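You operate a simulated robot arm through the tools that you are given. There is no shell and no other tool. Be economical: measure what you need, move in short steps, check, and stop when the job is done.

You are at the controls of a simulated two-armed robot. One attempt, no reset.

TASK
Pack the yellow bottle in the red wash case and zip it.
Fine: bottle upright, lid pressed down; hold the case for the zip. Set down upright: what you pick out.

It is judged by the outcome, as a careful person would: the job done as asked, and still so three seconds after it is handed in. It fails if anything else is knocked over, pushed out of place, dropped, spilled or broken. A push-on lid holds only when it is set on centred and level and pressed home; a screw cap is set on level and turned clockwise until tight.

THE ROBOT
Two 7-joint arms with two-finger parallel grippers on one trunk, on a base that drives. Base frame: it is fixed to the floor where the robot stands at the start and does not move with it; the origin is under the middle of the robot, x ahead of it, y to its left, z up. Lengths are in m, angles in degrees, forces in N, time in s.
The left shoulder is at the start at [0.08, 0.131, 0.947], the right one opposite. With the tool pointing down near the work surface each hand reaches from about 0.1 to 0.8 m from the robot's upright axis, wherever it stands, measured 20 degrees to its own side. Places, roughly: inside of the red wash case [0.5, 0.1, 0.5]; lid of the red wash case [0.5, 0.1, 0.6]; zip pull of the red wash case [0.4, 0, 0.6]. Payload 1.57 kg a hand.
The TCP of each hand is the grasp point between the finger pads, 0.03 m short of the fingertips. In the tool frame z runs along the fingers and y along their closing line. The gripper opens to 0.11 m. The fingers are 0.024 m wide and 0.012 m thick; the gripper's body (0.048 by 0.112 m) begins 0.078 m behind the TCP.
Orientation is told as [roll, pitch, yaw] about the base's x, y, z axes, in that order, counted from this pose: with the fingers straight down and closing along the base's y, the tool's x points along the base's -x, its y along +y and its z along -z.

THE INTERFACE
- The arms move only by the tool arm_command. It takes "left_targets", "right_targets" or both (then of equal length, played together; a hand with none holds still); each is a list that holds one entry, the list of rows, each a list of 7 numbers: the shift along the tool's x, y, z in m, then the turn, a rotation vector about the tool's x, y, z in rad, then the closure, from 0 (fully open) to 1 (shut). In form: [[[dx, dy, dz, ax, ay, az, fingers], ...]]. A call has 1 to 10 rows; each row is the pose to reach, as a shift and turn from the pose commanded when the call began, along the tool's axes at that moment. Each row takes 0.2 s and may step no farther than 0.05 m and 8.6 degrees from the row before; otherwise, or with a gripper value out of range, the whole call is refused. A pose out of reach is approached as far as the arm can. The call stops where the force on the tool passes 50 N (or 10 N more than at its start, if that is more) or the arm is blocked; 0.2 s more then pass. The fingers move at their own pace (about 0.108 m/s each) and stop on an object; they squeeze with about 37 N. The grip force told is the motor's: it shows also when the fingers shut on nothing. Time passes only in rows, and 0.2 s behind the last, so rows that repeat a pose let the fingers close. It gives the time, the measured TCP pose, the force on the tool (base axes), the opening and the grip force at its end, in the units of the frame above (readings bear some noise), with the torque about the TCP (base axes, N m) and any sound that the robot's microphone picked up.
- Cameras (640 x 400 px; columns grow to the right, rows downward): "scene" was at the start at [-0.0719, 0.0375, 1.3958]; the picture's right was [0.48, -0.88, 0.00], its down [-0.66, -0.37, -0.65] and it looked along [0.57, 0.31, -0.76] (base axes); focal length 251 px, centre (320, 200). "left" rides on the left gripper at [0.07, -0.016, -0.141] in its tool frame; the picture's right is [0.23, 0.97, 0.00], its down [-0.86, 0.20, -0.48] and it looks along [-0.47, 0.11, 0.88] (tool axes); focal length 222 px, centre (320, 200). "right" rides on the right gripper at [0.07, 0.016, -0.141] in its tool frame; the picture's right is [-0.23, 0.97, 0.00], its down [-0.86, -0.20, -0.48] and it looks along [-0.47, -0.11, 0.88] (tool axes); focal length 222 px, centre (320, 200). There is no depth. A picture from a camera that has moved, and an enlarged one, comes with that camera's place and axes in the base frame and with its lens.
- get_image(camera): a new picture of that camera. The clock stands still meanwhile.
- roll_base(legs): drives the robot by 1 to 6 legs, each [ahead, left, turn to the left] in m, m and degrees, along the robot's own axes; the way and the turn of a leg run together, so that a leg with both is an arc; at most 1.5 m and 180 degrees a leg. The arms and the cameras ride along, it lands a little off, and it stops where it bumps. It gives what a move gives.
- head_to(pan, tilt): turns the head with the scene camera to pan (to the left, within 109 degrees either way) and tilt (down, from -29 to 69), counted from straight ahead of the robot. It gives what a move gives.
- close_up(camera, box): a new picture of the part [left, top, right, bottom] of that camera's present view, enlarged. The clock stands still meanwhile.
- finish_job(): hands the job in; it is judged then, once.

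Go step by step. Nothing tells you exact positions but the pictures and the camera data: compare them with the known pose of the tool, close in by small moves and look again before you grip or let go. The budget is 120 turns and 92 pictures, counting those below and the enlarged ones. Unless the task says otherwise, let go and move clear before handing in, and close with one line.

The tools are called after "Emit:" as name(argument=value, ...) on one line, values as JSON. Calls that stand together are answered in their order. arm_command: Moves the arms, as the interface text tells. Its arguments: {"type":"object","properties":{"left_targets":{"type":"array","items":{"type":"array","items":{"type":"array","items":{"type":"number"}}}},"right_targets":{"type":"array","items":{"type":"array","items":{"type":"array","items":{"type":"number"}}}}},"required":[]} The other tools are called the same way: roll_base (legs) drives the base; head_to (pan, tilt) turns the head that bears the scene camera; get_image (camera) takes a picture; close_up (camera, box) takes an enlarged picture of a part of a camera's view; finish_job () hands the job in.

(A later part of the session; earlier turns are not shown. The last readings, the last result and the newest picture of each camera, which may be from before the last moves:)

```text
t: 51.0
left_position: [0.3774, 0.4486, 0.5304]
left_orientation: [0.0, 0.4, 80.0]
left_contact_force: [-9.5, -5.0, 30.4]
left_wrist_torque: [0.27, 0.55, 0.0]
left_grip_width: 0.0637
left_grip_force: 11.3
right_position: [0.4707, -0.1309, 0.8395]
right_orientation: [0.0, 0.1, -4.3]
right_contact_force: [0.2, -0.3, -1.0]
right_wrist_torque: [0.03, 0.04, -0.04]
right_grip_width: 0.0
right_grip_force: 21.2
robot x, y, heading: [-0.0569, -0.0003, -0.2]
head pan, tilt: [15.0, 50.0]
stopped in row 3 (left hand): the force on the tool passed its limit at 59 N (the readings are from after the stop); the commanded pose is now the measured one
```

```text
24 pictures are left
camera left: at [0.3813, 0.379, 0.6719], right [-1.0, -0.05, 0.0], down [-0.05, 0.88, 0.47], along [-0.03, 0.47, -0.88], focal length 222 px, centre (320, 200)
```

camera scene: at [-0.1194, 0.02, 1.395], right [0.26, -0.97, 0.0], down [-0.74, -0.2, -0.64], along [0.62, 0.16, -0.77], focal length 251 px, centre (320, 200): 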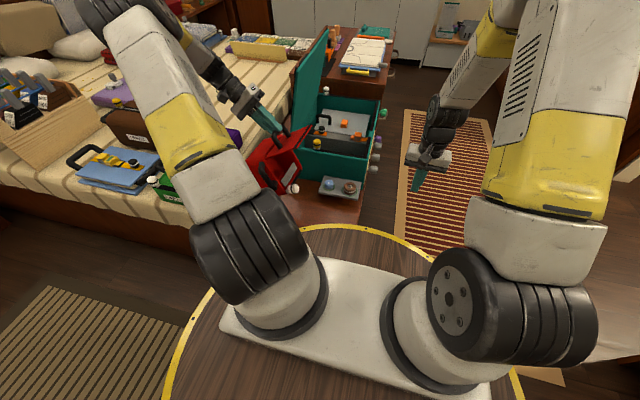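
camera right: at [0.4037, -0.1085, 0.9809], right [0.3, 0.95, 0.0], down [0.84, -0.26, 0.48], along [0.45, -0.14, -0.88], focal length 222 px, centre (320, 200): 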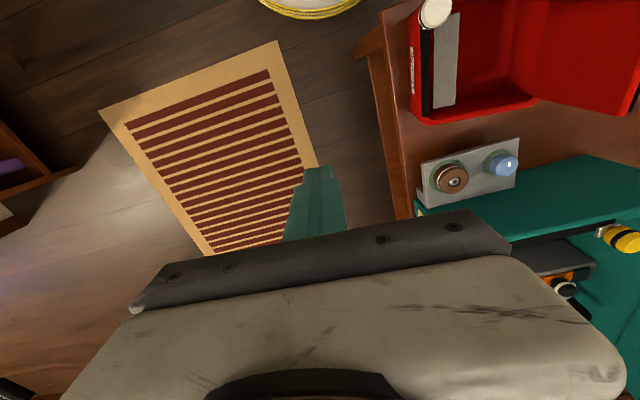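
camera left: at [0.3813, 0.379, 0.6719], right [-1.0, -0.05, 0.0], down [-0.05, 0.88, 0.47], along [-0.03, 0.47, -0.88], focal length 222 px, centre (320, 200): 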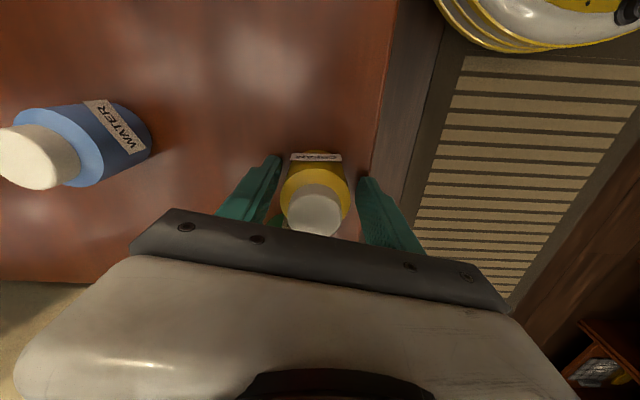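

The fingertips met the table (top z≈0.50). I'll lift 5 mm and close on the bottle body.

Emit:
arm_command(left_targets=[[[0, 0, -0.006, 0, 0, 0, 0.42], [0, 0, -0.006, 0, 0, 0, 0.55], [0, 0, -0.006, 0, 0, 0, 0.7], [0, 0, -0.006, 0, 0, 0, 0.85], [0, 0, -0.006, 0, 0, 0, 0.85]]])

Emit:
get_image(camera="left")

```text
t: 52.2
left_position: [0.3786, 0.4487, 0.5339]
left_orientation: [-0.1, 0.5, 80.0]
left_contact_force: [-0.2, 0.4, -0.2]
left_wrist_torque: [0.03, 0.02, -0.03]
left_grip_width: 0.0433
left_grip_force: 37.2
right_position: [0.4721, -0.1297, 0.8389]
right_orientation: [0.0, 0.1, -4.3]
right_contact_force: [0.0, 0.5, 0.5]
right_wrist_torque: [-0.02, -0.01, 0.0]
right_grip_width: 0.0001
right_grip_force: 21.0
robot x, y, heading: [-0.05, 0.0008, -0.3]
head pan, tilt: [15.0, 50.0]
```

```text
23 pictures are left
camera left: at [0.3821, 0.3792, 0.6763], right [-1.0, -0.05, 0.0], down [-0.05, 0.88, 0.47], along [-0.03, 0.47, -0.88], focal length 222 px, centre (320, 200)
```

left: 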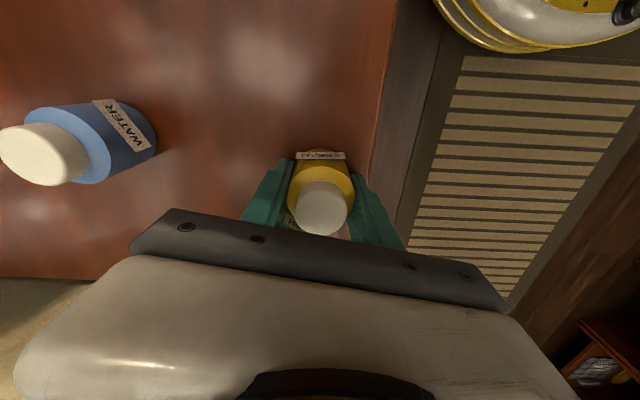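

The bottle is gripped. I'll lift straight up 0.3 m and locate the case opening with the right camera.

Emit:
arm_command(left_targets=[[[0, 0, -0.04, 0, 0, 0, 0.85], [0, 0, -0.085, 0, 0, 0, 0.85], [0, 0, -0.13, 0, 0, 0, 0.85], [0, 0, -0.175, 0, 0, 0, 0.85], [0, 0, -0.22, 0, 0, 0, 0.85], [0, 0, -0.265, 0, 0, 0, 0.85], [0, 0, -0.31, 0, 0, 0, 0.85]]])

Emit:
get_image(camera="right")

Emit:
get_image(camera="left")

```text
t: 53.8
left_position: [0.3802, 0.45, 0.8434]
left_orientation: [0.0, 0.5, 80.0]
left_contact_force: [0.1, 0.7, -2.3]
left_wrist_torque: [-0.01, 0.05, -0.01]
left_grip_width: 0.0433
left_grip_force: 36.7
right_position: [0.4723, -0.1298, 0.839]
right_orientation: [-0.1, 0.2, -4.4]
right_contact_force: [0.8, 0.4, -0.6]
right_wrist_torque: [-0.01, 0.03, -0.01]
right_grip_width: 0.0
right_grip_force: 20.9
robot x, y, heading: [-0.0557, -0.0014, -0.3]
head pan, tilt: [15.0, 50.0]
```

```text
22 pictures are left
camera right: at [0.4039, -0.1085, 0.9808], right [0.3, 0.95, 0.0], down [0.84, -0.26, 0.48], along [0.45, -0.14, -0.88], focal length 222 px, centre (320, 200)
```

right: 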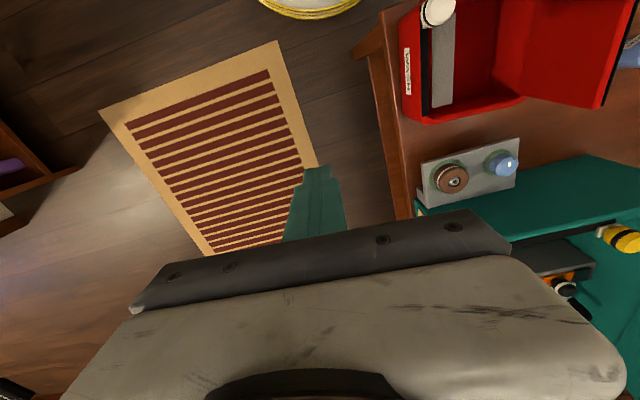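

```text
21 pictures are left
camera left: at [0.3844, 0.3809, 0.9852], right [-1.0, -0.05, 0.0], down [-0.05, 0.88, 0.47], along [-0.03, 0.47, -0.88], focal length 222 px, centre (320, 200)
```

left: 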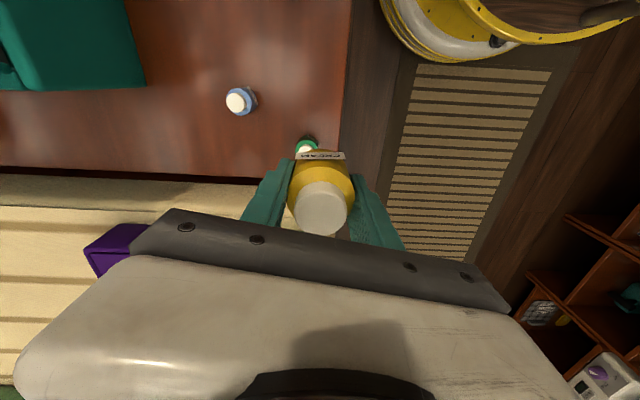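

The bottle is secure. The opening's clear space is around [0.437, 0.12] between a ledge on the right and the lid, which leans at about 75°. I'll carry the bottle over it, moving the right hand away.

Emit:
arm_command(left_targets=[[[0.0396, -0.0141, 0, 0, 0, 0, 0.85], [0.0793, -0.0281, 0, 0, 0, 0, 0.85], [0.1189, -0.0422, 0, 0, 0, 0, 0.85], [0.1585, -0.0563, 0, 0, 0, 0, 0.85], [0.1981, -0.0703, 0, 0, 0, 0, 0.85], [0.2378, -0.0844, 0, 0, 0, 0, 0.85], [0.2774, -0.0984, 0, 0, 0, 0, 0.85], [0.317, -0.1125, 0, 0, 0, 0, 0.85], [0.317, -0.1125, 0, -0.024, -0.137, 0, 0.85]]], right_targets=[[[0, -0.02, -0.01, 0, 0, 0, 1], [0, -0.04, -0.02, 0, 0, 0, 1], [0, -0.06, -0.02, 0, 0, 0, 1], [0, -0.08, -0.02, 0, 0, 0, 1], [0, -0.08, -0.02, 0, 0, 0, 1], [0, -0.08, -0.02, 0, 0, 0, 1], [0, -0.08, -0.02, 0, 0, 0, 1], [0, -0.08, -0.02, 0, 0, 0, 1], [0, -0.08, -0.02, 0, 0, 0, 1]]])

Emit:
get_image(camera="left")

Emit:
get_image(camera="right")

```text
t: 55.8
left_position: [0.4336, 0.1223, 0.851]
left_orientation: [1.3, -7.5, 79.9]
left_contact_force: [-0.4, 0.6, -0.5]
left_wrist_torque: [-0.07, 0.02, 0.02]
left_grip_width: 0.0436
left_grip_force: 37.7
right_position: [0.4639, -0.2106, 0.8598]
right_orientation: [0.0, 0.2, -4.3]
right_contact_force: [-0.1, 0.1, 0.3]
right_wrist_torque: [-0.03, 0.02, 0.02]
right_grip_width: 0.0
right_grip_force: 20.5
robot x, y, heading: [-0.0515, 0.001, -0.1]
head pan, tilt: [15.0, 50.0]
```

```text
20 pictures are left
camera left: at [0.4375, 0.0331, 0.9806], right [-1.0, -0.05, -0.01], down [-0.05, 0.81, 0.59], along [-0.03, 0.59, -0.81], focal length 222 px, centre (320, 200)
```

left: 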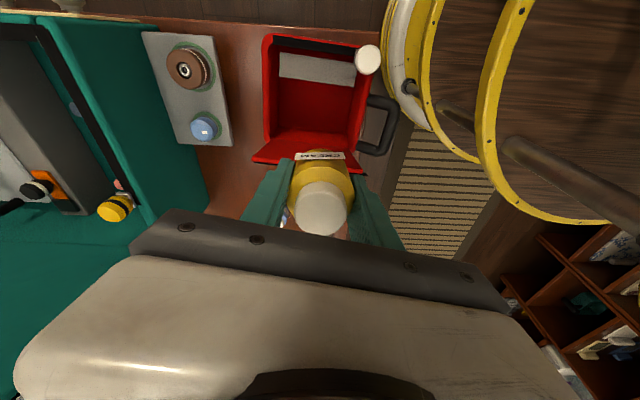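

```text
19 pictures are left
camera right: at [0.3971, -0.1893, 1.0018], right [0.3, 0.95, 0.0], down [0.84, -0.26, 0.48], along [0.45, -0.14, -0.88], focal length 222 px, centre (320, 200)
```

right: 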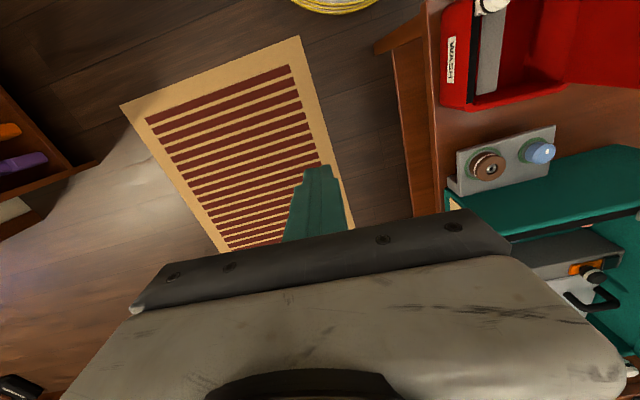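

The opening looks clear: free space y≈0.09–0.18 and x≈0.37–0.51. I'll lower straight down to about 4 cm above the floor of the case.

Emit:
arm_command(left_targets=[[[0.0062, -0.002, 0.0446, 0, 0, 0, 0.85], [0.0123, -0.004, 0.0891, 0, 0, 0, 0.85], [0.0185, -0.006, 0.1337, 0, 0, 0, 0.85], [0.0247, -0.008, 0.1782, 0, 0, 0, 0.85], [0.0308, -0.01, 0.2228, 0, 0, 0, 0.85], [0.037, -0.012, 0.2673, 0, 0, 0, 0.85]]])

Emit:
get_image(camera="left")

```text
t: 57.2
left_position: [0.4373, 0.1149, 0.5763]
left_orientation: [1.4, -7.5, 79.9]
left_contact_force: [-0.3, -0.2, -0.6]
left_wrist_torque: [0.02, -0.03, 0.0]
left_grip_width: 0.0433
left_grip_force: 37.1
right_position: [0.465, -0.2113, 0.8602]
right_orientation: [-0.1, 0.1, -4.2]
right_contact_force: [0.5, 0.4, -0.6]
right_wrist_torque: [0.03, 0.0, 0.02]
right_grip_width: 0.0
right_grip_force: 21.0
robot x, y, heading: [-0.0551, -0.0002, -0.2]
head pan, tilt: [15.0, 50.0]
```

```text
18 pictures are left
camera left: at [0.4407, 0.0259, 0.7083], right [-1.0, -0.05, -0.01], down [-0.05, 0.81, 0.59], along [-0.03, 0.59, -0.81], focal length 222 px, centre (320, 200)
```

left: 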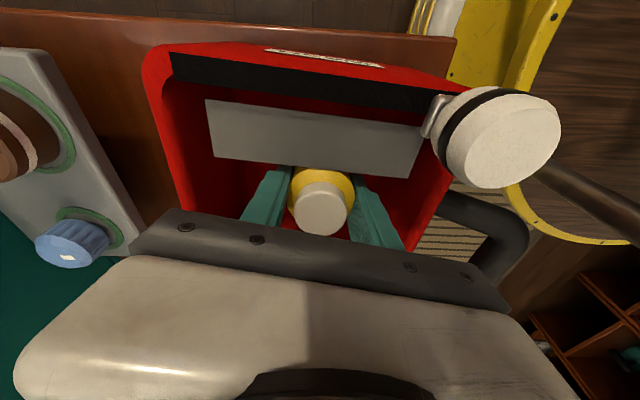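

The bottle is inside, beside the ledge. I'll shift 8 mm left and lower gently to the floor.

Emit:
arm_command(left_targets=[[[-0.008, 0, 0, 0, 0, 0, 0.85], [-0.0065, 0, 0.01, 0, 0, 0, 0.85], [-0.005, 0, 0.02, 0, 0, 0, 0.85], [-0.0045, 0, 0.025, 0, 0, 0, 0.85]]])

```text
t: 58.2
left_position: [0.4399, 0.1242, 0.553]
left_orientation: [1.3, -7.4, 79.8]
left_contact_force: [-0.6, 1.2, 0.4]
left_wrist_torque: [0.02, -0.01, 0.0]
left_grip_width: 0.0432
left_grip_force: 37.9
right_position: [0.4659, -0.2113, 0.8608]
right_orientation: [-0.1, 0.0, -4.4]
right_contact_force: [0.0, 0.0, 0.0]
right_wrist_torque: [0.01, 0.01, -0.02]
right_grip_width: 0.0
right_grip_force: 21.5
robot x, y, heading: [-0.0523, 0.0003, -0.2]
head pan, tilt: [15.0, 50.0]
```

Emit:
arm_command(left_targets=[[[0.0005, 0, 0.004, 0, 0, 0, 0.85], [0.001, 0, 0.008, 0, 0, 0, 0.85], [0.0015, 0, 0.011, 0, 0, 0, 0.85]]])

```text
t: 59.0
left_position: [0.4408, 0.1243, 0.5434]
left_orientation: [1.3, -7.5, 80.0]
left_contact_force: [-4.9, 3.2, 30.0]
left_wrist_torque: [-0.45, 0.2, -0.11]
left_grip_width: 0.043
left_grip_force: 36.5
right_position: [0.4649, -0.2116, 0.8597]
right_orientation: [-0.1, 0.1, -4.3]
right_contact_force: [-0.7, -1.1, 0.3]
right_wrist_torque: [0.0, 0.0, 0.01]
right_grip_width: 0.0
right_grip_force: 21.8
robot x, y, heading: [-0.0537, -0.0021, -0.1]
head pan, tilt: [15.0, 50.0]
```

The bottle is on the floor of the case. I'll ease off 2 mm, open just enough, and check before rising.

Emit:
arm_command(left_targets=[[[0, 0, -0.002, 0, 0, 0, 0.8], [0, 0, -0.002, 0, 0, 0, 0.55], [0, 0, -0.002, 0, 0, 0, 0.45], [0, 0, -0.002, 0, 0, 0, 0.45]]])

Emit:
get_image(camera="left")

```text
t: 60.0
left_position: [0.4401, 0.1242, 0.5441]
left_orientation: [1.3, -7.6, 80.0]
left_contact_force: [-0.4, 0.2, 0.2]
left_wrist_torque: [0.01, 0.0, -0.02]
left_grip_width: 0.0604
left_grip_force: 0.1
right_position: [0.4658, -0.2111, 0.8594]
right_orientation: [0.0, 0.2, -4.3]
right_contact_force: [0.8, -1.0, 0.2]
right_wrist_torque: [0.01, -0.03, -0.02]
right_grip_width: 0.0002
right_grip_force: 21.0
robot x, y, heading: [-0.0566, -0.0002, -0.4]
head pan, tilt: [15.0, 50.0]
```

```text
17 pictures are left
camera left: at [0.4431, 0.0348, 0.6742], right [-1.0, -0.05, -0.01], down [-0.05, 0.81, 0.59], along [-0.03, 0.59, -0.81], focal length 222 px, centre (320, 200)
```

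left: 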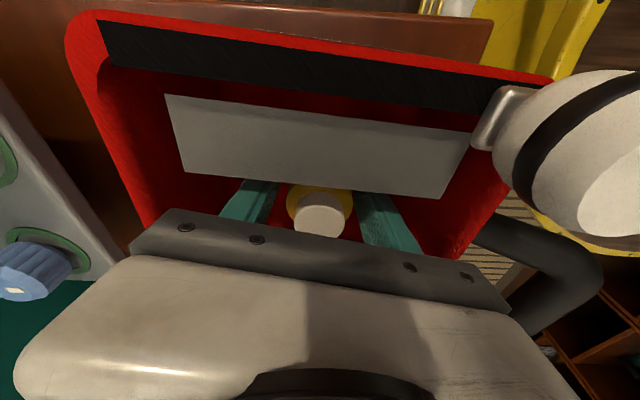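

The bottle stands in the case. I'll rise out along the tool axis.

Emit:
arm_command(left_targets=[[[0, 0, -0.03, 0, 0, 0, 0.4], [0, 0, -0.07, 0, 0, 0, 0.4], [0, 0, -0.115, 0, 0, 0, 0.4], [0, 0, -0.16, 0, 0, 0, 0.4], [0, 0, -0.205, 0, 0, 0, 0.4], [0, 0, -0.25, 0, 0, 0, 0.4]]])

Emit:
get_image(camera="left")

```text
t: 61.4
left_position: [0.441, 0.0929, 0.7956]
left_orientation: [1.5, -7.5, 79.9]
left_contact_force: [0.6, -0.9, -0.4]
left_wrist_torque: [0.01, 0.05, 0.0]
left_grip_width: 0.066
left_grip_force: 0.0
right_position: [0.4646, -0.2113, 0.8608]
right_orientation: [0.0, 0.1, -4.3]
right_contact_force: [0.0, -0.2, -0.5]
right_wrist_torque: [-0.01, 0.03, 0.02]
right_grip_width: 0.0
right_grip_force: 21.1
robot x, y, heading: [-0.0593, 0.0015, -0.2]
head pan, tilt: [15.0, 50.0]
```

```text
16 pictures are left
camera left: at [0.4448, 0.0031, 0.9259], right [-1.0, -0.05, -0.01], down [-0.05, 0.81, 0.59], along [-0.03, 0.59, -0.81], focal length 222 px, centre (320, 200)
```

left: 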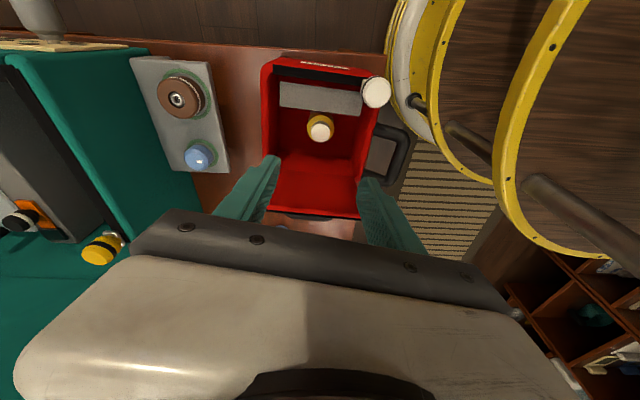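

The bottle stands upright inside. Next I'll bring the left hand round to the lid handle to close it the same way it opened: untilt, rise, and turn back.

Emit:
arm_command(left_targets=[[[-0.004, 0.001, -0.03, 0.024, 0.137, 0, 0.4], [-0.008, 0.002, -0.06, 0.024, 0.137, 0, 0.4]]])

Emit:
arm_command(left_targets=[[[-0.0235, 0.0041, 0, 0, 0, 0.14, 0.4], [-0.047, 0.0082, 0, 0, 0, 0.28, 0.4], [-0.0705, 0.0123, 0, 0, 0, 0.42, 0.4], [-0.094, 0.0164, 0, 0, 0, 0.56, 0.4], [-0.1175, 0.0205, 0, 0, 0, 0.7, 0.4], [-0.141, 0.0246, 0, 0, 0, 0.84, 0.4], [-0.1645, 0.0287, 0, 0, 0, 0.98, 0.4], [-0.188, 0.0328, 0, 0, 0, 1.12, 0.4], [-0.2115, 0.0369, 0, 0, 0, 1.26, 0.4], [-0.235, 0.041, 0, 0, 0, 1.396, 0.4]]])

Emit:
arm_command(left_targets=[[[0, 0, 0.015, 0.1456, 0, 0, 0.4], [0, 0, 0.03, 0.291, 0, 0, 0.4], [0, -0.005, 0.05, 0.437, 0, 0, 0.4], [0, -0.01, 0.07, 0.582, 0, 0, 0.45], [0, -0.015, 0.09, 0.728, 0, 0, 0.45], [0, -0.02, 0.11, 0.873, 0, 0, 0.45], [0, -0.025, 0.125, 1.019, 0, 0, 0.45], [0, -0.03, 0.14, 1.164, 0, 0, 0.45], [0, -0.03, 0.15, 1.31, 0, 0, 0.45]]])

Emit:
get_image(camera="left")

```text
t: 62.0
left_position: [0.4414, 0.0912, 0.8554]
left_orientation: [0.0, 0.5, 79.8]
left_contact_force: [0.1, 0.7, 0.2]
left_wrist_torque: [0.0, 0.03, 0.01]
left_grip_width: 0.066
left_grip_force: 0.0
right_position: [0.466, -0.2117, 0.8611]
right_orientation: [-0.2, 0.1, -4.2]
right_contact_force: [0.5, 0.3, 0.4]
right_wrist_torque: [-0.02, -0.04, 0.01]
right_grip_width: 0.0
right_grip_force: 21.3
robot x, y, heading: [-0.0546, -0.001, -0.0]
head pan, tilt: [15.0, 50.0]
```

```text
t: 64.2
left_position: [0.4386, 0.3307, 0.8493]
left_orientation: [-0.5, 0.0, -0.2]
left_contact_force: [-1.1, -0.7, 0.0]
left_wrist_torque: [0.0, 0.04, 0.03]
left_grip_width: 0.0661
left_grip_force: 0.1
right_position: [0.4654, -0.2115, 0.86]
right_orientation: [-0.2, 0.1, -4.3]
right_contact_force: [-0.8, -0.3, -0.1]
right_wrist_torque: [0.04, -0.02, 0.02]
right_grip_width: 0.0
right_grip_force: 21.5
robot x, y, heading: [-0.0538, -0.0005, 0.0]
head pan, tilt: [15.0, 50.0]
```

```text
t: 66.2
left_position: [0.4395, 0.2989, 0.702]
left_orientation: [-75.5, 0.0, 0.1]
left_contact_force: [0.7, -0.1, 0.0]
left_wrist_torque: [0.02, 0.01, 0.02]
left_grip_width: 0.0603
left_grip_force: 0.0
right_position: [0.4659, -0.2125, 0.8603]
right_orientation: [-0.1, 0.0, -4.4]
right_contact_force: [-0.5, -0.1, -1.4]
right_wrist_torque: [0.01, -0.01, 0.0]
right_grip_width: 0.0
right_grip_force: 21.0
robot x, y, heading: [-0.0555, -0.0036, -0.2]
head pan, tilt: [15.0, 50.0]
```

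```text
15 pictures are left
camera left: at [0.3704, 0.4323, 0.7529], right [-0.23, 0.24, -0.94], down [0.86, 0.51, -0.07], along [0.47, -0.82, -0.32], focal length 222 px, centre (320, 200)
```

left: 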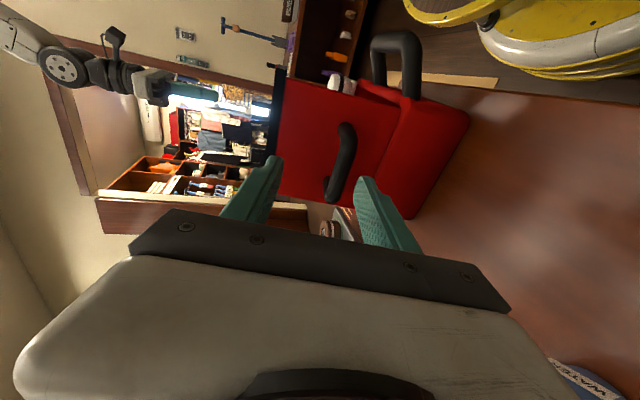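

The lid handle is near [0.437, 0.222, 0.657]. I'll line up and advance over it.

Emit:
arm_command(left_targets=[[[0, 0.012, 0.01, 0, 0, 0, 0.45], [0, 0.024, 0.03, 0, 0, 0, 0.45], [0, 0.024, 0.055, 0, 0, 0, 0.45], [0, 0.024, 0.08, 0, 0, 0, 0.45]]])

Emit:
get_image(camera="left")

```text
t: 67.2
left_position: [0.4385, 0.2305, 0.6565]
left_orientation: [-75.4, 0.1, 0.0]
left_contact_force: [0.2, 1.2, -0.5]
left_wrist_torque: [0.01, 0.02, 0.02]
left_grip_width: 0.0604
left_grip_force: 0.0
right_position: [0.4638, -0.2114, 0.8608]
right_orientation: [0.0, 0.1, -4.3]
right_contact_force: [0.1, 0.6, 0.3]
right_wrist_torque: [-0.03, 0.02, 0.02]
right_grip_width: 0.0
right_grip_force: 21.2
robot x, y, heading: [-0.0547, 0.0007, -0.2]
head pan, tilt: [15.0, 50.0]
```

```text
14 pictures are left
camera left: at [0.3679, 0.363, 0.7077], right [-0.23, 0.24, -0.94], down [0.86, 0.51, -0.07], along [0.47, -0.82, -0.33], focal length 222 px, centre (320, 200)
```

left: 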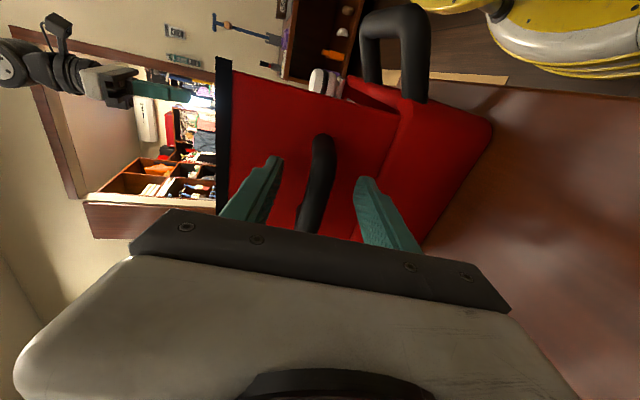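

The bar is centred. I'll close and swing the lid down halfway.

Emit:
arm_command(left_targets=[[[0, 0, 0.003, 0, 0, 0, 0.8], [0, 0, 0.003, 0, 0, 0, 1], [0, 0, 0.003, 0, 0, 0, 1], [0, 0, 0.003, 0, 0, 0, 1], [0, -0.0057, 0.0118, -0.1309, 0, 0, 1], [0, -0.0102, 0.0212, -0.2618, 0, 0, 1], [0, -0.0135, 0.0312, -0.3927, 0, 0, 1], [0, -0.0154, 0.0414, -0.5236, 0, 0, 1], [0, -0.016, 0.0519, -0.6545, 0, 0, 1]]])

Emit:
get_image(camera="left")

```text
t: 69.2
left_position: [0.4368, 0.1717, 0.6632]
left_orientation: [-38.2, 0.1, -0.3]
left_contact_force: [-13.2, -7.1, 29.9]
left_wrist_torque: [0.03, -1.08, -0.32]
left_grip_width: 0.0181
left_grip_force: 32.7
right_position: [0.465, -0.2112, 0.8607]
right_orientation: [-0.1, 0.0, -4.4]
right_contact_force: [-0.5, 1.0, 0.1]
right_wrist_torque: [-0.03, -0.02, 0.01]
right_grip_width: 0.0002
right_grip_force: 21.8
robot x, y, heading: [-0.0568, -0.0002, -0.5]
head pan, tilt: [15.0, 50.0]
```

```text
13 pictures are left
camera left: at [0.3681, 0.2472, 0.7839], right [-0.23, 0.77, -0.6], down [0.86, 0.45, 0.25], along [0.46, -0.46, -0.76], focal length 222 px, centre (320, 200)
```

left: 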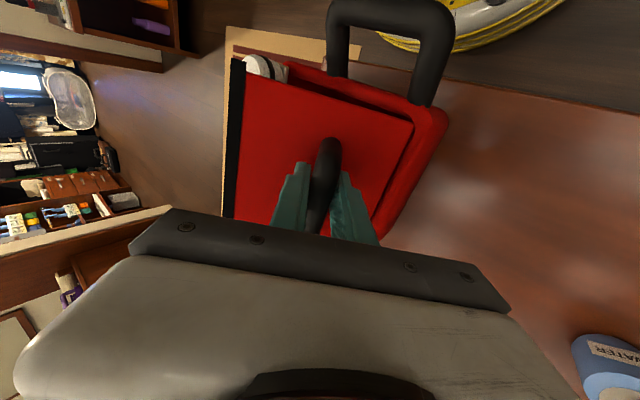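

The lid is at about 38°, pressed slightly. I'll ease up 4 mm and continue the arc until closed.

Emit:
arm_command(left_targets=[[[0, -0.0025, -0.0032, 0, 0, 0, 1], [0, -0.0075, 0.0061, -0.1326, 0, 0, 1], [0, -0.0112, 0.0159, -0.2653, 0, 0, 1], [0, -0.0136, 0.0261, -0.3979, 0, 0, 1], [0, -0.0146, 0.0365, -0.5306, 0, 0, 1], [0, -0.0142, 0.047, -0.6632, 0, 0, 1]]])

Emit:
get_image(camera="left")

```text
t: 70.6
left_position: [0.4413, 0.1366, 0.6341]
left_orientation: [-1.7, 0.0, 0.2]
left_contact_force: [-0.5, -6.6, 10.0]
left_wrist_torque: [-0.19, 0.39, 0.15]
left_grip_width: 0.0175
left_grip_force: 32.3
right_position: [0.4658, -0.21, 0.8601]
right_orientation: [-0.1, 0.2, -4.3]
right_contact_force: [-0.4, 0.1, -0.8]
right_wrist_torque: [-0.05, 0.0, -0.03]
right_grip_width: 0.0
right_grip_force: 21.3
robot x, y, heading: [-0.0533, 0.0023, -0.3]
head pan, tilt: [15.0, 50.0]
stopped in row 6 (left hand): the force on the tool passed its limit at 61 N (the readings are from after the stop); the commanded pose is now the measured one
```

```text
12 pictures are left
camera left: at [0.3716, 0.1249, 0.7763], right [-0.23, 0.97, -0.03], down [0.85, 0.22, 0.47], along [0.47, 0.08, -0.88], focal length 222 px, centre (320, 200)
```

left: 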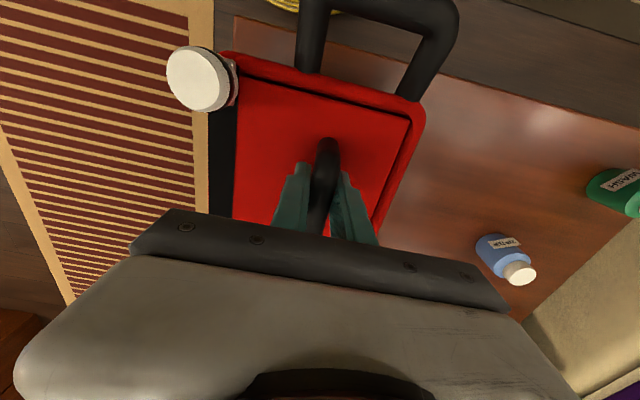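

The lid is closed flush and the two track halves are together. I'll release the handle, rise, and take the left hand to the carry handle at about [0.328, 0.15, 0.604].

Emit:
arm_command(left_targets=[[[0, 0, -0.002, 0, 0, 0, 0.8], [0, 0, -0.002, 0, 0, 0, 0.55], [0, 0, -0.002, 0, 0, 0, 0.55], [0, 0, -0.04, 0, 0, 0, 0.55], [0, 0, -0.08, 0, 0, 0, 0.55], [0, 0, -0.115, 0, 0, 0, 0.55]]])

Emit:
arm_command(left_targets=[[[0.0113, 0.0026, 0.003, 0, 0, 0.15, 0.55], [0.0226, 0.0052, 0.006, 0, 0, 0.3, 0.55], [0.0339, 0.0078, 0.009, 0, 0, 0.45, 0.55], [0.0452, 0.0104, 0.012, 0, 0, 0.6, 0.55], [0.0565, 0.013, 0.015, 0, 0, 0.75, 0.55], [0.0678, 0.0156, 0.018, 0, 0, 0.9, 0.55], [0.0791, 0.0182, 0.021, 0, 0, 1.05, 0.55], [0.0904, 0.0208, 0.024, 0, 0, 1.2, 0.55], [0.1017, 0.0234, 0.027, 0, 0, 1.35, 0.55], [0.113, 0.026, 0.03, 0, 0, 1.5, 0.55]]])

Emit:
get_image(camera="left")

```text
t: 72.0
left_position: [0.44, 0.1425, 0.7499]
left_orientation: [-1.6, 0.1, 0.2]
left_contact_force: [1.1, -0.2, -0.1]
left_wrist_torque: [-0.03, 0.03, -0.02]
left_grip_width: 0.0497
left_grip_force: 0.1
right_position: [0.4651, -0.2103, 0.8593]
right_orientation: [-0.1, 0.0, -4.4]
right_contact_force: [1.1, 0.5, 0.3]
right_wrist_torque: [0.01, 0.04, 0.0]
right_grip_width: 0.0
right_grip_force: 21.0
robot x, y, heading: [-0.0531, -0.0009, -0.3]
head pan, tilt: [15.0, 50.0]
```

```text
t: 74.2
left_position: [0.3284, 0.1653, 0.7189]
left_orientation: [0.0, -1.7, -85.9]
left_contact_force: [-0.3, 0.6, -0.4]
left_wrist_torque: [-0.01, 0.0, 0.01]
left_grip_width: 0.0493
left_grip_force: 0.1
right_position: [0.4669, -0.2104, 0.8594]
right_orientation: [-0.1, 0.1, -4.3]
right_contact_force: [-0.4, -0.4, -0.4]
right_wrist_torque: [-0.05, -0.03, 0.02]
right_grip_width: 0.0001
right_grip_force: 21.7
robot x, y, heading: [-0.0558, 0.0015, -0.2]
head pan, tilt: [15.0, 50.0]
```

```text
11 pictures are left
camera left: at [0.3074, 0.238, 0.8585], right [0.95, 0.3, -0.01], down [0.26, -0.82, 0.5], along [0.14, -0.48, -0.86], focal length 222 px, centre (320, 200)
```

left: 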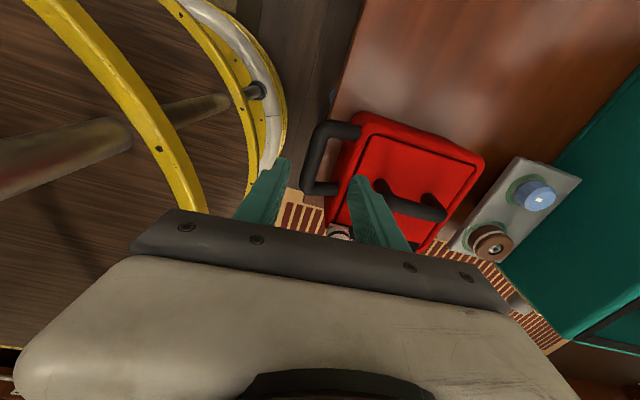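

The bar reads at x≈0.326, y 0.105–0.19. I'll descend with the fingers narrowed and grip it.

Emit:
arm_command(left_targets=[[[0, -0.002, 0.04, 0, 0, 0.07, 0.66], [0, -0.002, 0.08, 0, 0, 0.07, 0.66], [0, -0.002, 0.105, 0, 0, 0.07, 0.66], [0, -0.002, 0.119, 0, 0, 0.07, 0.66], [0, -0.002, 0.119, 0, 0, 0.07, 0.85], [0, -0.002, 0.119, 0, 0, 0.07, 1], [0, -0.002, 0.119, 0, 0, 0.07, 1], [0, -0.002, 0.119, 0, 0, 0.07, 1]]])

Emit:
get_image(camera="right")

```text
t: 76.0
left_position: [0.3279, 0.1606, 0.5997]
left_orientation: [0.0, -1.5, -89.8]
left_contact_force: [0.7, -1.6, 0.3]
left_wrist_torque: [-0.03, 0.02, -0.25]
left_grip_width: 0.0193
left_grip_force: 33.0
right_position: [0.4656, -0.2109, 0.8605]
right_orientation: [-0.1, 0.1, -4.3]
right_contact_force: [0.4, -0.4, 0.0]
right_wrist_torque: [0.03, -0.01, 0.01]
right_grip_width: 0.0
right_grip_force: 20.7
robot x, y, heading: [-0.0572, -0.0033, -0.0]
head pan, tilt: [15.0, 50.0]
```

```text
10 pictures are left
camera right: at [0.3971, -0.1894, 1.0018], right [0.3, 0.95, 0.0], down [0.84, -0.26, 0.48], along [0.45, -0.14, -0.88], focal length 222 px, centre (320, 200)
```

right: 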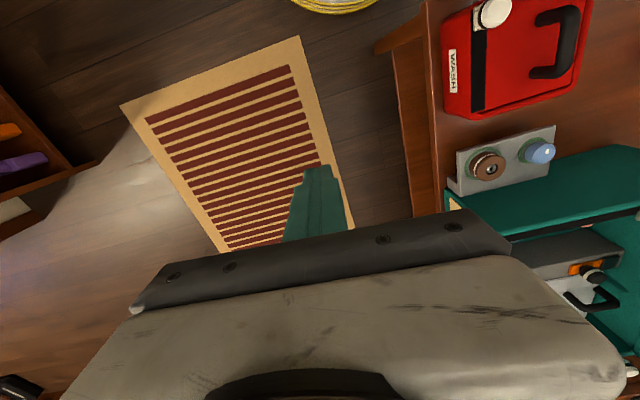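

The case is held by its carry handle. The zip knob is near [0.391, 0.057, 0.62] and its track runs in +x to about 0.515. I'll bring the right hand above the knob.

Emit:
arm_command(right_targets=[[[0.0118, 0.0327, 0.0175, 0, 0, 0, 0.6], [0.0235, 0.0654, 0.035, 0, 0, 0, 0.4], [0.0353, 0.0981, 0.0525, 0, 0, 0, 0.4], [0.047, 0.1309, 0.07, 0, 0, 0, 0.4], [0.0588, 0.1636, 0.0875, 0, 0, 0, 0.4], [0.0705, 0.1963, 0.105, 0, 0, 0, 0.4], [0.0823, 0.229, 0.1225, 0, 0, 0, 0.4], [0.094, 0.2617, 0.14, 0, 0, 0, 0.4]]])

Emit:
get_image(camera="right")

```text
t: 77.8
left_position: [0.3211, 0.183, 0.5959]
left_orientation: [-0.6, -1.5, -85.9]
left_contact_force: [0.7, 1.1, -3.7]
left_wrist_torque: [0.11, 0.51, 0.03]
left_grip_width: 0.0197
left_grip_force: 33.4
right_position: [0.4069, 0.0367, 0.7303]
right_orientation: [-0.1, -1.1, -6.9]
right_contact_force: [-0.4, 1.3, 0.4]
right_wrist_torque: [-0.11, -0.1, -0.02]
right_grip_width: 0.066
right_grip_force: 0.0
robot x, y, heading: [-0.0517, 0.0014, -0.4]
head pan, tilt: [15.0, 50.0]
```

```text
9 pictures are left
camera right: at [0.337, 0.0614, 0.8712], right [0.34, 0.94, 0.0], down [0.82, -0.3, 0.49], along [0.46, -0.17, -0.87], focal length 222 px, centre (320, 200)
```

right: 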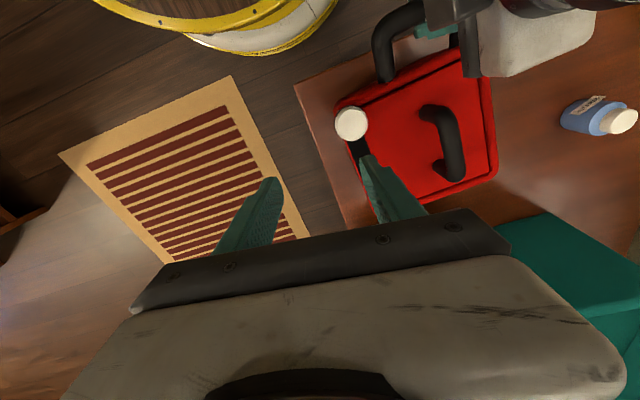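

The two arms touched and pushed each other a little. I'll check the arm layout with the scene camera.

Emit:
close_up(camera="scene", box=[160, 0, 560, 250])

```text
1.60 times, centred on (360, 125) of scene
camera zoom: at [-0.1195, 0.0204, 1.395], right [0.26, -0.97, 0.0], down [-0.74, -0.2, -0.64], along [0.62, 0.16, -0.77], focal length 402 px, centre (256, 320)
```

zoom: 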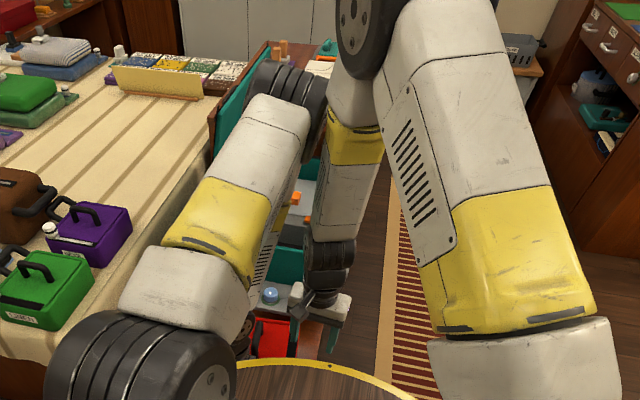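

The forearms are rubbing. I'll back the right hand off, lean it outward about 25° so its forearm stays right, and come back over the knob.

Emit:
arm_command(right_targets=[[[0, -0.03, 0, 0, 0, 0, 0.4], [0, -0.06, 0, -0.145, 0, 0, 0.4], [0, -0.08, 0, -0.29, 0, 0, 0.4], [0, -0.08, 0.01, -0.435, 0, 0, 0.4], [0, -0.05, 0.02, -0.435, 0, 0, 0.4], [0, -0.025, 0.03, -0.435, 0, 0, 0.4], [0, -0.01, 0.04, -0.435, 0, 0, 0.4]]])

Emit:
get_image(camera="right")

```text
t: 79.4
left_position: [0.3278, 0.1616, 0.599]
left_orientation: [0.1, -1.6, -89.8]
left_contact_force: [-0.7, -0.2, -0.9]
left_wrist_torque: [0.19, 0.06, 0.08]
left_grip_width: 0.0192
left_grip_force: 33.6
right_position: [0.3907, 0.0479, 0.6777]
right_orientation: [24.8, 0.2, -4.3]
right_contact_force: [-1.3, 0.5, 0.0]
right_wrist_torque: [0.04, 0.01, 0.0]
right_grip_width: 0.0662
right_grip_force: 0.1
robot x, y, heading: [-0.0589, -0.0025, -0.1]
head pan, tilt: [15.0, 50.0]
```

```text
7 pictures are left
camera right: at [0.3177, 0.0083, 0.8144], right [0.29, 0.86, 0.41], down [0.82, -0.44, 0.35], along [0.48, 0.24, -0.84], focal length 222 px, centre (320, 200)
```

right: 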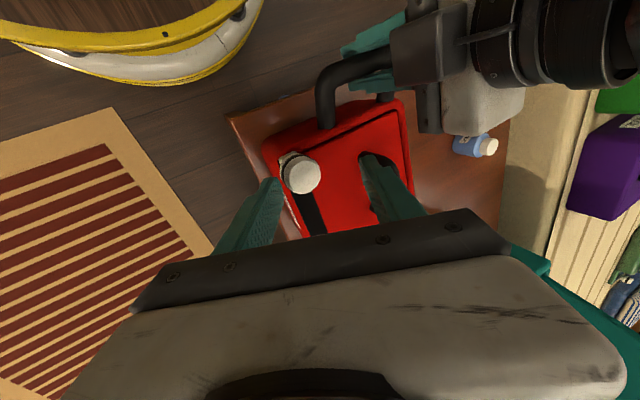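

No contact now. The knob is near [0.395, 0.055, 0.62]; I'll advance over it and close.

Emit:
arm_command(right_targets=[[[-0.003, -0.018, 0, 0, 0, 0, 0.4], [-0.003, -0.018, 0.025, 0, 0, 0, 0.4], [-0.003, -0.018, 0.045, 0, 0, 0, 0.4], [-0.003, -0.018, 0.053, 0, 0, 0, 0.4], [-0.003, -0.018, 0.053, 0, 0, 0, 0.6]]])

Emit:
get_image(camera="right")

```text
t: 80.6
left_position: [0.3263, 0.1629, 0.6]
left_orientation: [0.0, -1.5, -89.7]
left_contact_force: [-1.4, 9.9, 1.7]
left_wrist_torque: [-0.45, -0.03, 0.44]
left_grip_width: 0.0194
left_grip_force: 33.3
right_position: [0.3933, 0.0519, 0.6237]
right_orientation: [24.7, 0.2, -4.4]
right_contact_force: [1.4, -9.0, -5.1]
right_wrist_torque: [-0.3, -0.06, 0.16]
right_grip_width: 0.0535
right_grip_force: 5.5
robot x, y, heading: [-0.0511, -0.0022, -0.3]
head pan, tilt: [15.0, 50.0]
```

```text
6 pictures are left
camera right: at [0.3208, 0.012, 0.7595], right [0.29, 0.86, 0.41], down [0.82, -0.45, 0.35], along [0.48, 0.23, -0.84], focal length 222 px, centre (320, 200)
```

right: 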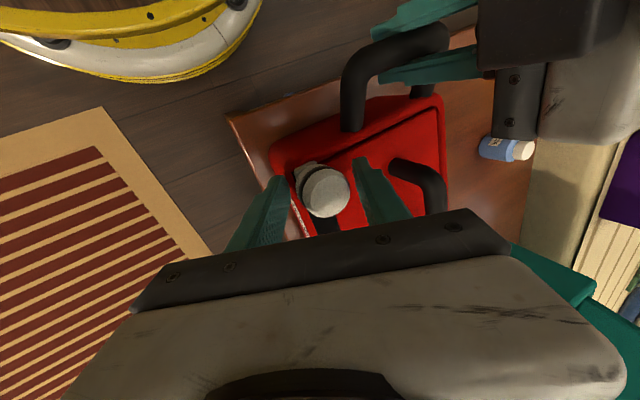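

One finger touches the case rim. I'll rise 8 mm along the tool and then close on the knob.

Emit:
arm_command(right_targets=[[[0, 0, -0.009, 0, 0, 0, 0.5], [0, 0.002, -0.009, 0, 0, 0, 0.6], [0, 0.002, -0.009, 0, 0, 0, 0.8], [0, 0.002, -0.009, 0, 0, 0, 1], [0, 0.002, -0.009, 0, 0, 0, 1]]])

Emit:
close_up(camera="right", box=[220, 80, 480, 242])

```text
t: 81.8
left_position: [0.3262, 0.1619, 0.5996]
left_orientation: [0.0, -1.5, -89.6]
left_contact_force: [-1.4, 14.4, -0.9]
left_wrist_torque: [-0.07, -0.02, 0.35]
left_grip_width: 0.0192
left_grip_force: 33.0
right_position: [0.3936, 0.0498, 0.6338]
right_orientation: [24.9, 0.1, -4.3]
right_contact_force: [0.6, -16.7, 0.7]
right_wrist_torque: [-0.49, -0.08, 0.33]
right_grip_width: 0.0391
right_grip_force: 36.8
robot x, y, heading: [-0.0546, 0.003, -0.2]
head pan, tilt: [15.0, 50.0]
```

```text
2.46 times, centred on (350, 161) of right
camera zoom: at [0.3206, 0.0104, 0.769], right [0.29, 0.86, 0.41], down [0.82, -0.45, 0.35], along [0.48, 0.23, -0.84], focal length 547 px, centre (246, 296)
```

zoom: 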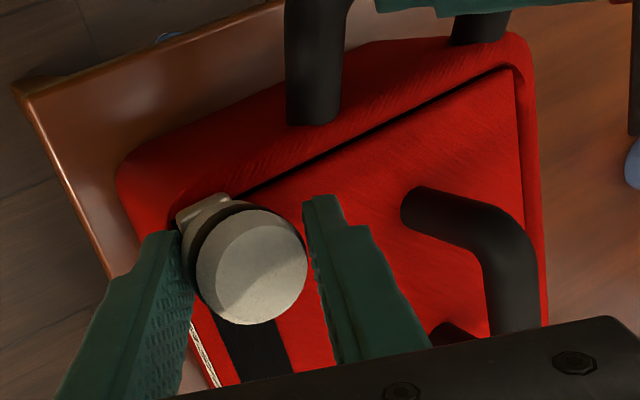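

The lower finger is on the knob but the upper one isn't yet. I'll shift toward −y so both bear on it.

Emit:
arm_command(right_targets=[[[0, -0.003, 0, 0, 0, 0, 1], [0, -0.006, 0, 0, 0, 0, 1], [0, -0.006, 0, 0, 0, 0, 1]]])

```text
t: 82.6
left_position: [0.3261, 0.1606, 0.6001]
left_orientation: [0.0, -1.7, -89.8]
left_contact_force: [-2.0, 1.1, -5.1]
left_wrist_torque: [0.81, 0.06, 0.09]
left_grip_width: 0.0197
left_grip_force: 33.4
right_position: [0.3928, 0.0473, 0.6332]
right_orientation: [25.0, -0.2, -4.0]
right_contact_force: [5.3, 7.6, 21.4]
right_wrist_torque: [0.24, 0.0, -0.27]
right_grip_width: 0.0392
right_grip_force: 37.1
robot x, y, heading: [-0.0541, -0.0009, -0.5]
head pan, tilt: [15.0, 50.0]
```

Gripped on both sides. I'll recentre and pull the zip along the track, first 6 cm.

Emit:
arm_command(right_targets=[[[0, 0.002, -0.001, 0, 0, 0, 1], [-0.015, 0.0026, -0.0007, 0, 0, 0, 1], [-0.03, 0.0032, -0.0004, 0, 0, 0, 1], [-0.045, 0.0038, -0.0001, 0, 0, 0, 1], [-0.06, 0.0044, 0.0001, 0, 0, 0, 1]]])

Emit:
get_image(camera="right")

```text
t: 83.8
left_position: [0.3292, 0.1596, 0.6006]
left_orientation: [0.3, -1.8, -89.8]
left_contact_force: [12.0, -17.8, 4.6]
left_wrist_torque: [0.12, -0.05, -0.77]
left_grip_width: 0.0192
left_grip_force: 33.7
right_position: [0.4533, 0.047, 0.6331]
right_orientation: [25.0, 0.1, -4.2]
right_contact_force: [-2.4, 22.6, 10.4]
right_wrist_torque: [-0.03, 0.14, -0.28]
right_grip_width: 0.0389
right_grip_force: 37.1
robot x, y, heading: [-0.0531, 0.0006, -0.2]
head pan, tilt: [15.0, 50.0]
```

```text
4 pictures are left
camera right: at [0.3802, 0.0062, 0.7685], right [0.29, 0.86, 0.41], down [0.83, -0.44, 0.35], along [0.48, 0.24, -0.84], focal length 222 px, centre (320, 200)
```

right: 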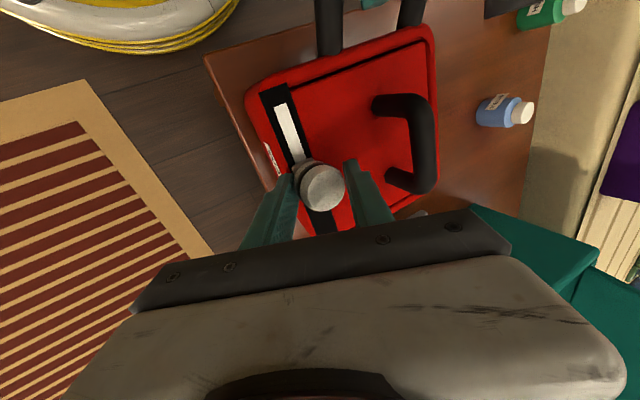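

The zip is closing, with a white closed strip behind the slider. I'll continue along the track, correcting slightly toward +y.

Emit:
arm_command(right_targets=[[[-0.002, 0.003, 0.0005, 0, 0, 0, 1], [-0.016, 0.0042, 0.001, 0, 0, 0, 1], [-0.03, 0.0054, 0.0015, 0, 0, 0, 1], [-0.042, 0.0062, 0.0018, 0, 0, 0, 1], [-0.05, 0.007, 0.002, 0, 0, 0, 1]]])

Emit:
close_up(camera="right", box=[220, 20, 480, 242])

```text
t: 85.0
left_position: [0.3267, 0.1609, 0.5986]
left_orientation: [-0.1, -1.6, -89.7]
left_contact_force: [10.2, -12.0, -3.3]
left_wrist_torque: [-0.04, -0.05, -0.68]
left_grip_width: 0.0193
left_grip_force: 32.8
right_position: [0.5033, 0.048, 0.6327]
right_orientation: [24.9, 0.1, -4.2]
right_contact_force: [-2.2, 7.7, 16.9]
right_wrist_torque: [-0.11, -0.05, 0.1]
right_grip_width: 0.0392
right_grip_force: 36.9
robot x, y, heading: [-0.054, 0.0001, -0.3]
head pan, tilt: [15.0, 50.0]
```

```text
1.80 times, centred on (350, 131) of right
camera zoom: at [0.4302, 0.0088, 0.7686], right [0.29, 0.86, 0.41], down [0.82, -0.45, 0.35], along [0.48, 0.23, -0.84], focal length 400 px, centre (266, 324)
```

zoom: 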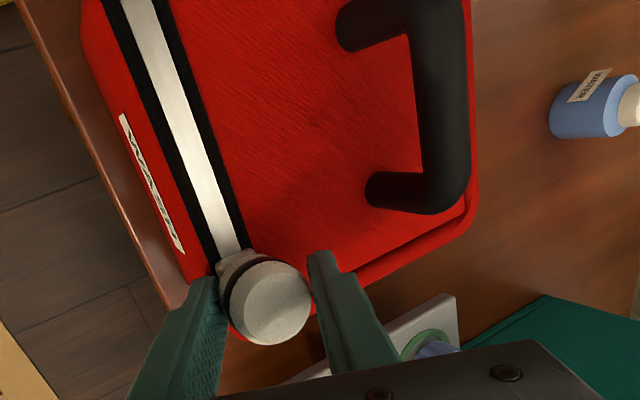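

The slider is almost at the end. I'll nudge on until it stops.

Emit:
arm_command(right_targets=[[[-0.005, 0.0005, 0, 0, 0, 0, 1], [-0.01, 0.001, 0.0003, 0, 0, 0, 1], [-0.015, 0.0015, 0.0005, 0, 0, 0, 1], [-0.02, 0.002, 0.0007, 0, 0, 0, 1]]])

```text
t: 86.0
left_position: [0.3304, 0.1598, 0.5999]
left_orientation: [0.6, -1.8, -89.6]
left_contact_force: [29.1, -7.3, 5.7]
left_wrist_torque: [0.4, 0.14, 0.15]
left_grip_width: 0.0195
left_grip_force: 33.1
right_position: [0.5169, 0.0496, 0.6332]
right_orientation: [24.8, 0.7, -3.8]
right_contact_force: [-38.6, 2.3, 24.1]
right_wrist_torque: [-0.3, -0.1, 0.97]
right_grip_width: 0.0393
right_grip_force: 36.6
robot x, y, heading: [-0.0533, -0.0008, -0.3]
head pan, tilt: [15.0, 50.0]
```

The slider is hard against its end stop. I'll ease off, release the knob and back out, then release the carry handle and rise.

Emit:
arm_command(right_targets=[[[0.001, 0, 0, 0, 0, 0, 0.9], [0.001, 0, 0, 0, 0, 0, 0.45], [0.001, 0, 0, 0, 0, 0, 0.45], [0.001, 0, -0.03, 0, 0, 0, 0.45], [0.001, 0, -0.07, 0, 0, 0, 0.45], [0.001, -0.02, -0.11, 0, 0, 0, 0.45], [0.001, -0.05, -0.15, 0, 0, 0, 0.45], [0.001, -0.09, -0.17, 0, 0, 0, 0.45], [0.001, -0.13, -0.18, 0, 0, 0, 0.45]]])

Emit:
arm_command(left_targets=[[[0, 0, 0, 0, 0, 0, 0.9], [0, 0, 0, 0, 0, 0, 0.65], [0, 0, 0, 0, 0, 0, 0.65], [0, 0, -0.03, 0, 0, 0, 0.65], [0, 0, -0.07, 0, 0, 0, 0.6], [0, 0, -0.11, 0, 0, 0, 0.5], [0, 0, -0.15, 0, 0, 0, 0.3], [0, 0, -0.19, 0, 0, 0, 0.2], [0, 0, -0.22, 0, 0, 0, 0.1]]])

Emit:
get_image(camera="left")

```text
t: 88.0
left_position: [0.3269, 0.1617, 0.5997]
left_orientation: [-0.1, -1.6, -89.7]
left_contact_force: [-1.4, -0.2, -0.8]
left_wrist_torque: [0.22, -0.06, -0.14]
left_grip_width: 0.0195
left_grip_force: 33.3
right_position: [0.5096, -0.1446, 0.7418]
right_orientation: [24.9, 0.1, -4.2]
right_contact_force: [0.3, 0.8, -0.4]
right_wrist_torque: [-0.04, -0.01, 0.01]
right_grip_width: 0.0607
right_grip_force: 0.0
robot x, y, heading: [-0.0515, -0.0045, -0.1]
head pan, tilt: [15.0, 50.0]
```

```text
t: 90.0
left_position: [0.3285, 0.1698, 0.8215]
left_orientation: [0.0, -1.6, -89.8]
left_contact_force: [0.6, 0.7, 0.9]
left_wrist_torque: [0.02, 0.05, -0.01]
left_grip_width: 0.099
left_grip_force: 0.1
right_position: [0.5101, -0.1446, 0.742]
right_orientation: [24.8, 0.2, -4.3]
right_contact_force: [1.4, -0.3, -0.1]
right_wrist_torque: [0.04, -0.02, 0.05]
right_grip_width: 0.0604
right_grip_force: 0.1
robot x, y, heading: [-0.0584, 0.0023, -0.3]
head pan, tilt: [15.0, 50.0]
```

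```text
2 pictures are left
camera left: at [0.312, 0.244, 0.9594], right [0.97, 0.23, -0.01], down [0.2, -0.84, 0.5], along [0.11, -0.49, -0.86], focal length 222 px, centre (320, 200)
```

left: 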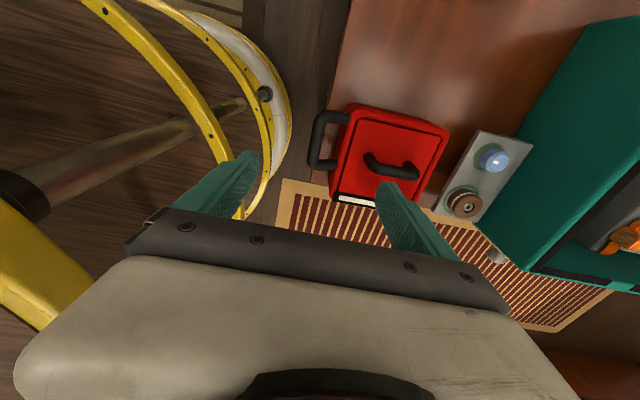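

The case is packed, shut and zipped. Blue and green were nudged about 5 cm earlier, so I'll put them back carefully; first the left hand goes above blue at about [0.527, 0.418].

Emit:
arm_command(left_targets=[[[0.031, 0.0248, 0.0088, 0, 0, 0, 0.2], [0.062, 0.0496, 0.0175, 0, 0, 0, 0.2], [0.093, 0.0744, 0.0263, 0, 0, 0, 0.2], [0.124, 0.0993, 0.035, 0, 0, 0, 0.2], [0.155, 0.1241, 0.0438, 0, 0, 0, 0.2], [0.186, 0.1489, 0.0525, 0, 0, 0, 0.2], [0.217, 0.1737, 0.0613, 0, 0, 0, 0.2], [0.248, 0.1985, 0.07, 0, 0, 0, 0.2]]])

Emit:
get_image(camera="left")

```text
t: 91.8
left_position: [0.5254, 0.4149, 0.7406]
left_orientation: [0.0, -1.6, -89.8]
left_contact_force: [-0.7, 0.4, 0.2]
left_wrist_torque: [0.03, 0.0, -0.01]
left_grip_width: 0.0881
left_grip_force: 0.1
right_position: [0.5094, -0.1444, 0.7429]
right_orientation: [24.7, 0.2, -4.4]
right_contact_force: [-0.1, 0.1, -0.6]
right_wrist_torque: [0.01, 0.0, 0.0]
right_grip_width: 0.0603
right_grip_force: 0.0
robot x, y, heading: [-0.0537, -0.0018, -0.1]
head pan, tilt: [15.0, 50.0]
```

```text
1 pictures are left
camera left: at [0.5095, 0.4888, 0.8804], right [0.97, 0.23, -0.01], down [0.2, -0.84, 0.5], along [0.11, -0.49, -0.86], focal length 222 px, centre (320, 200)
```

left: 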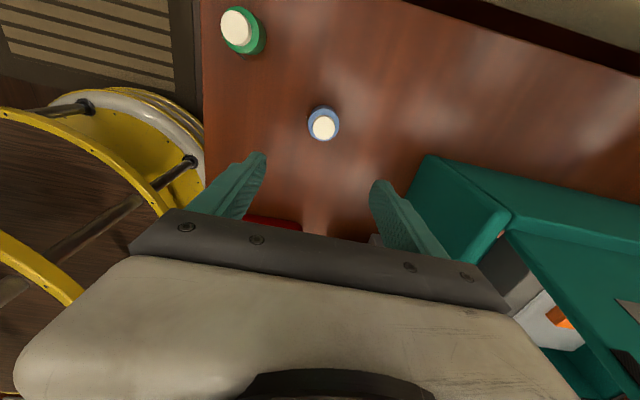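

Blue confirmed at [0.526, 0.421] and green at [0.404, 0.508]. I'll descend on blue, levelling the hand, and grip it.

Emit:
arm_command(left_targets=[[[0.007, 0.001, 0.045, 0, 0.028, 0, 0.25], [0.0085, 0.001, 0.09, 0, 0.028, 0, 0.25], [0.01, 0.001, 0.135, 0, 0.028, 0, 0.25], [0.0115, 0.001, 0.175, 0, 0.028, 0, 0.25], [0.0122, 0.001, 0.203, 0, 0.028, 0, 0.25], [0.0122, 0.001, 0.203, 0, 0.028, 0, 0.45], [0.0122, 0.001, 0.203, 0, 0.028, 0, 0.6], [0.0122, 0.001, 0.203, 0, 0.028, 0, 0.8], [0.0122, 0.001, 0.203, 0, 0.028, 0, 0.85]]])

```text
t: 93.8
left_position: [0.523, 0.4209, 0.5382]
left_orientation: [0.0, -0.1, -89.8]
left_contact_force: [0.0, 0.9, -0.6]
left_wrist_torque: [0.01, 0.04, -0.03]
left_grip_width: 0.044
left_grip_force: 36.8
right_position: [0.5093, -0.1438, 0.7414]
right_orientation: [24.9, 0.2, -4.3]
right_contact_force: [0.0, 1.1, -0.6]
right_wrist_torque: [0.02, 0.01, 0.01]
right_grip_width: 0.0603
right_grip_force: 0.1
robot x, y, heading: [-0.0524, -0.0002, 0.0]
head pan, tilt: [15.0, 50.0]
```

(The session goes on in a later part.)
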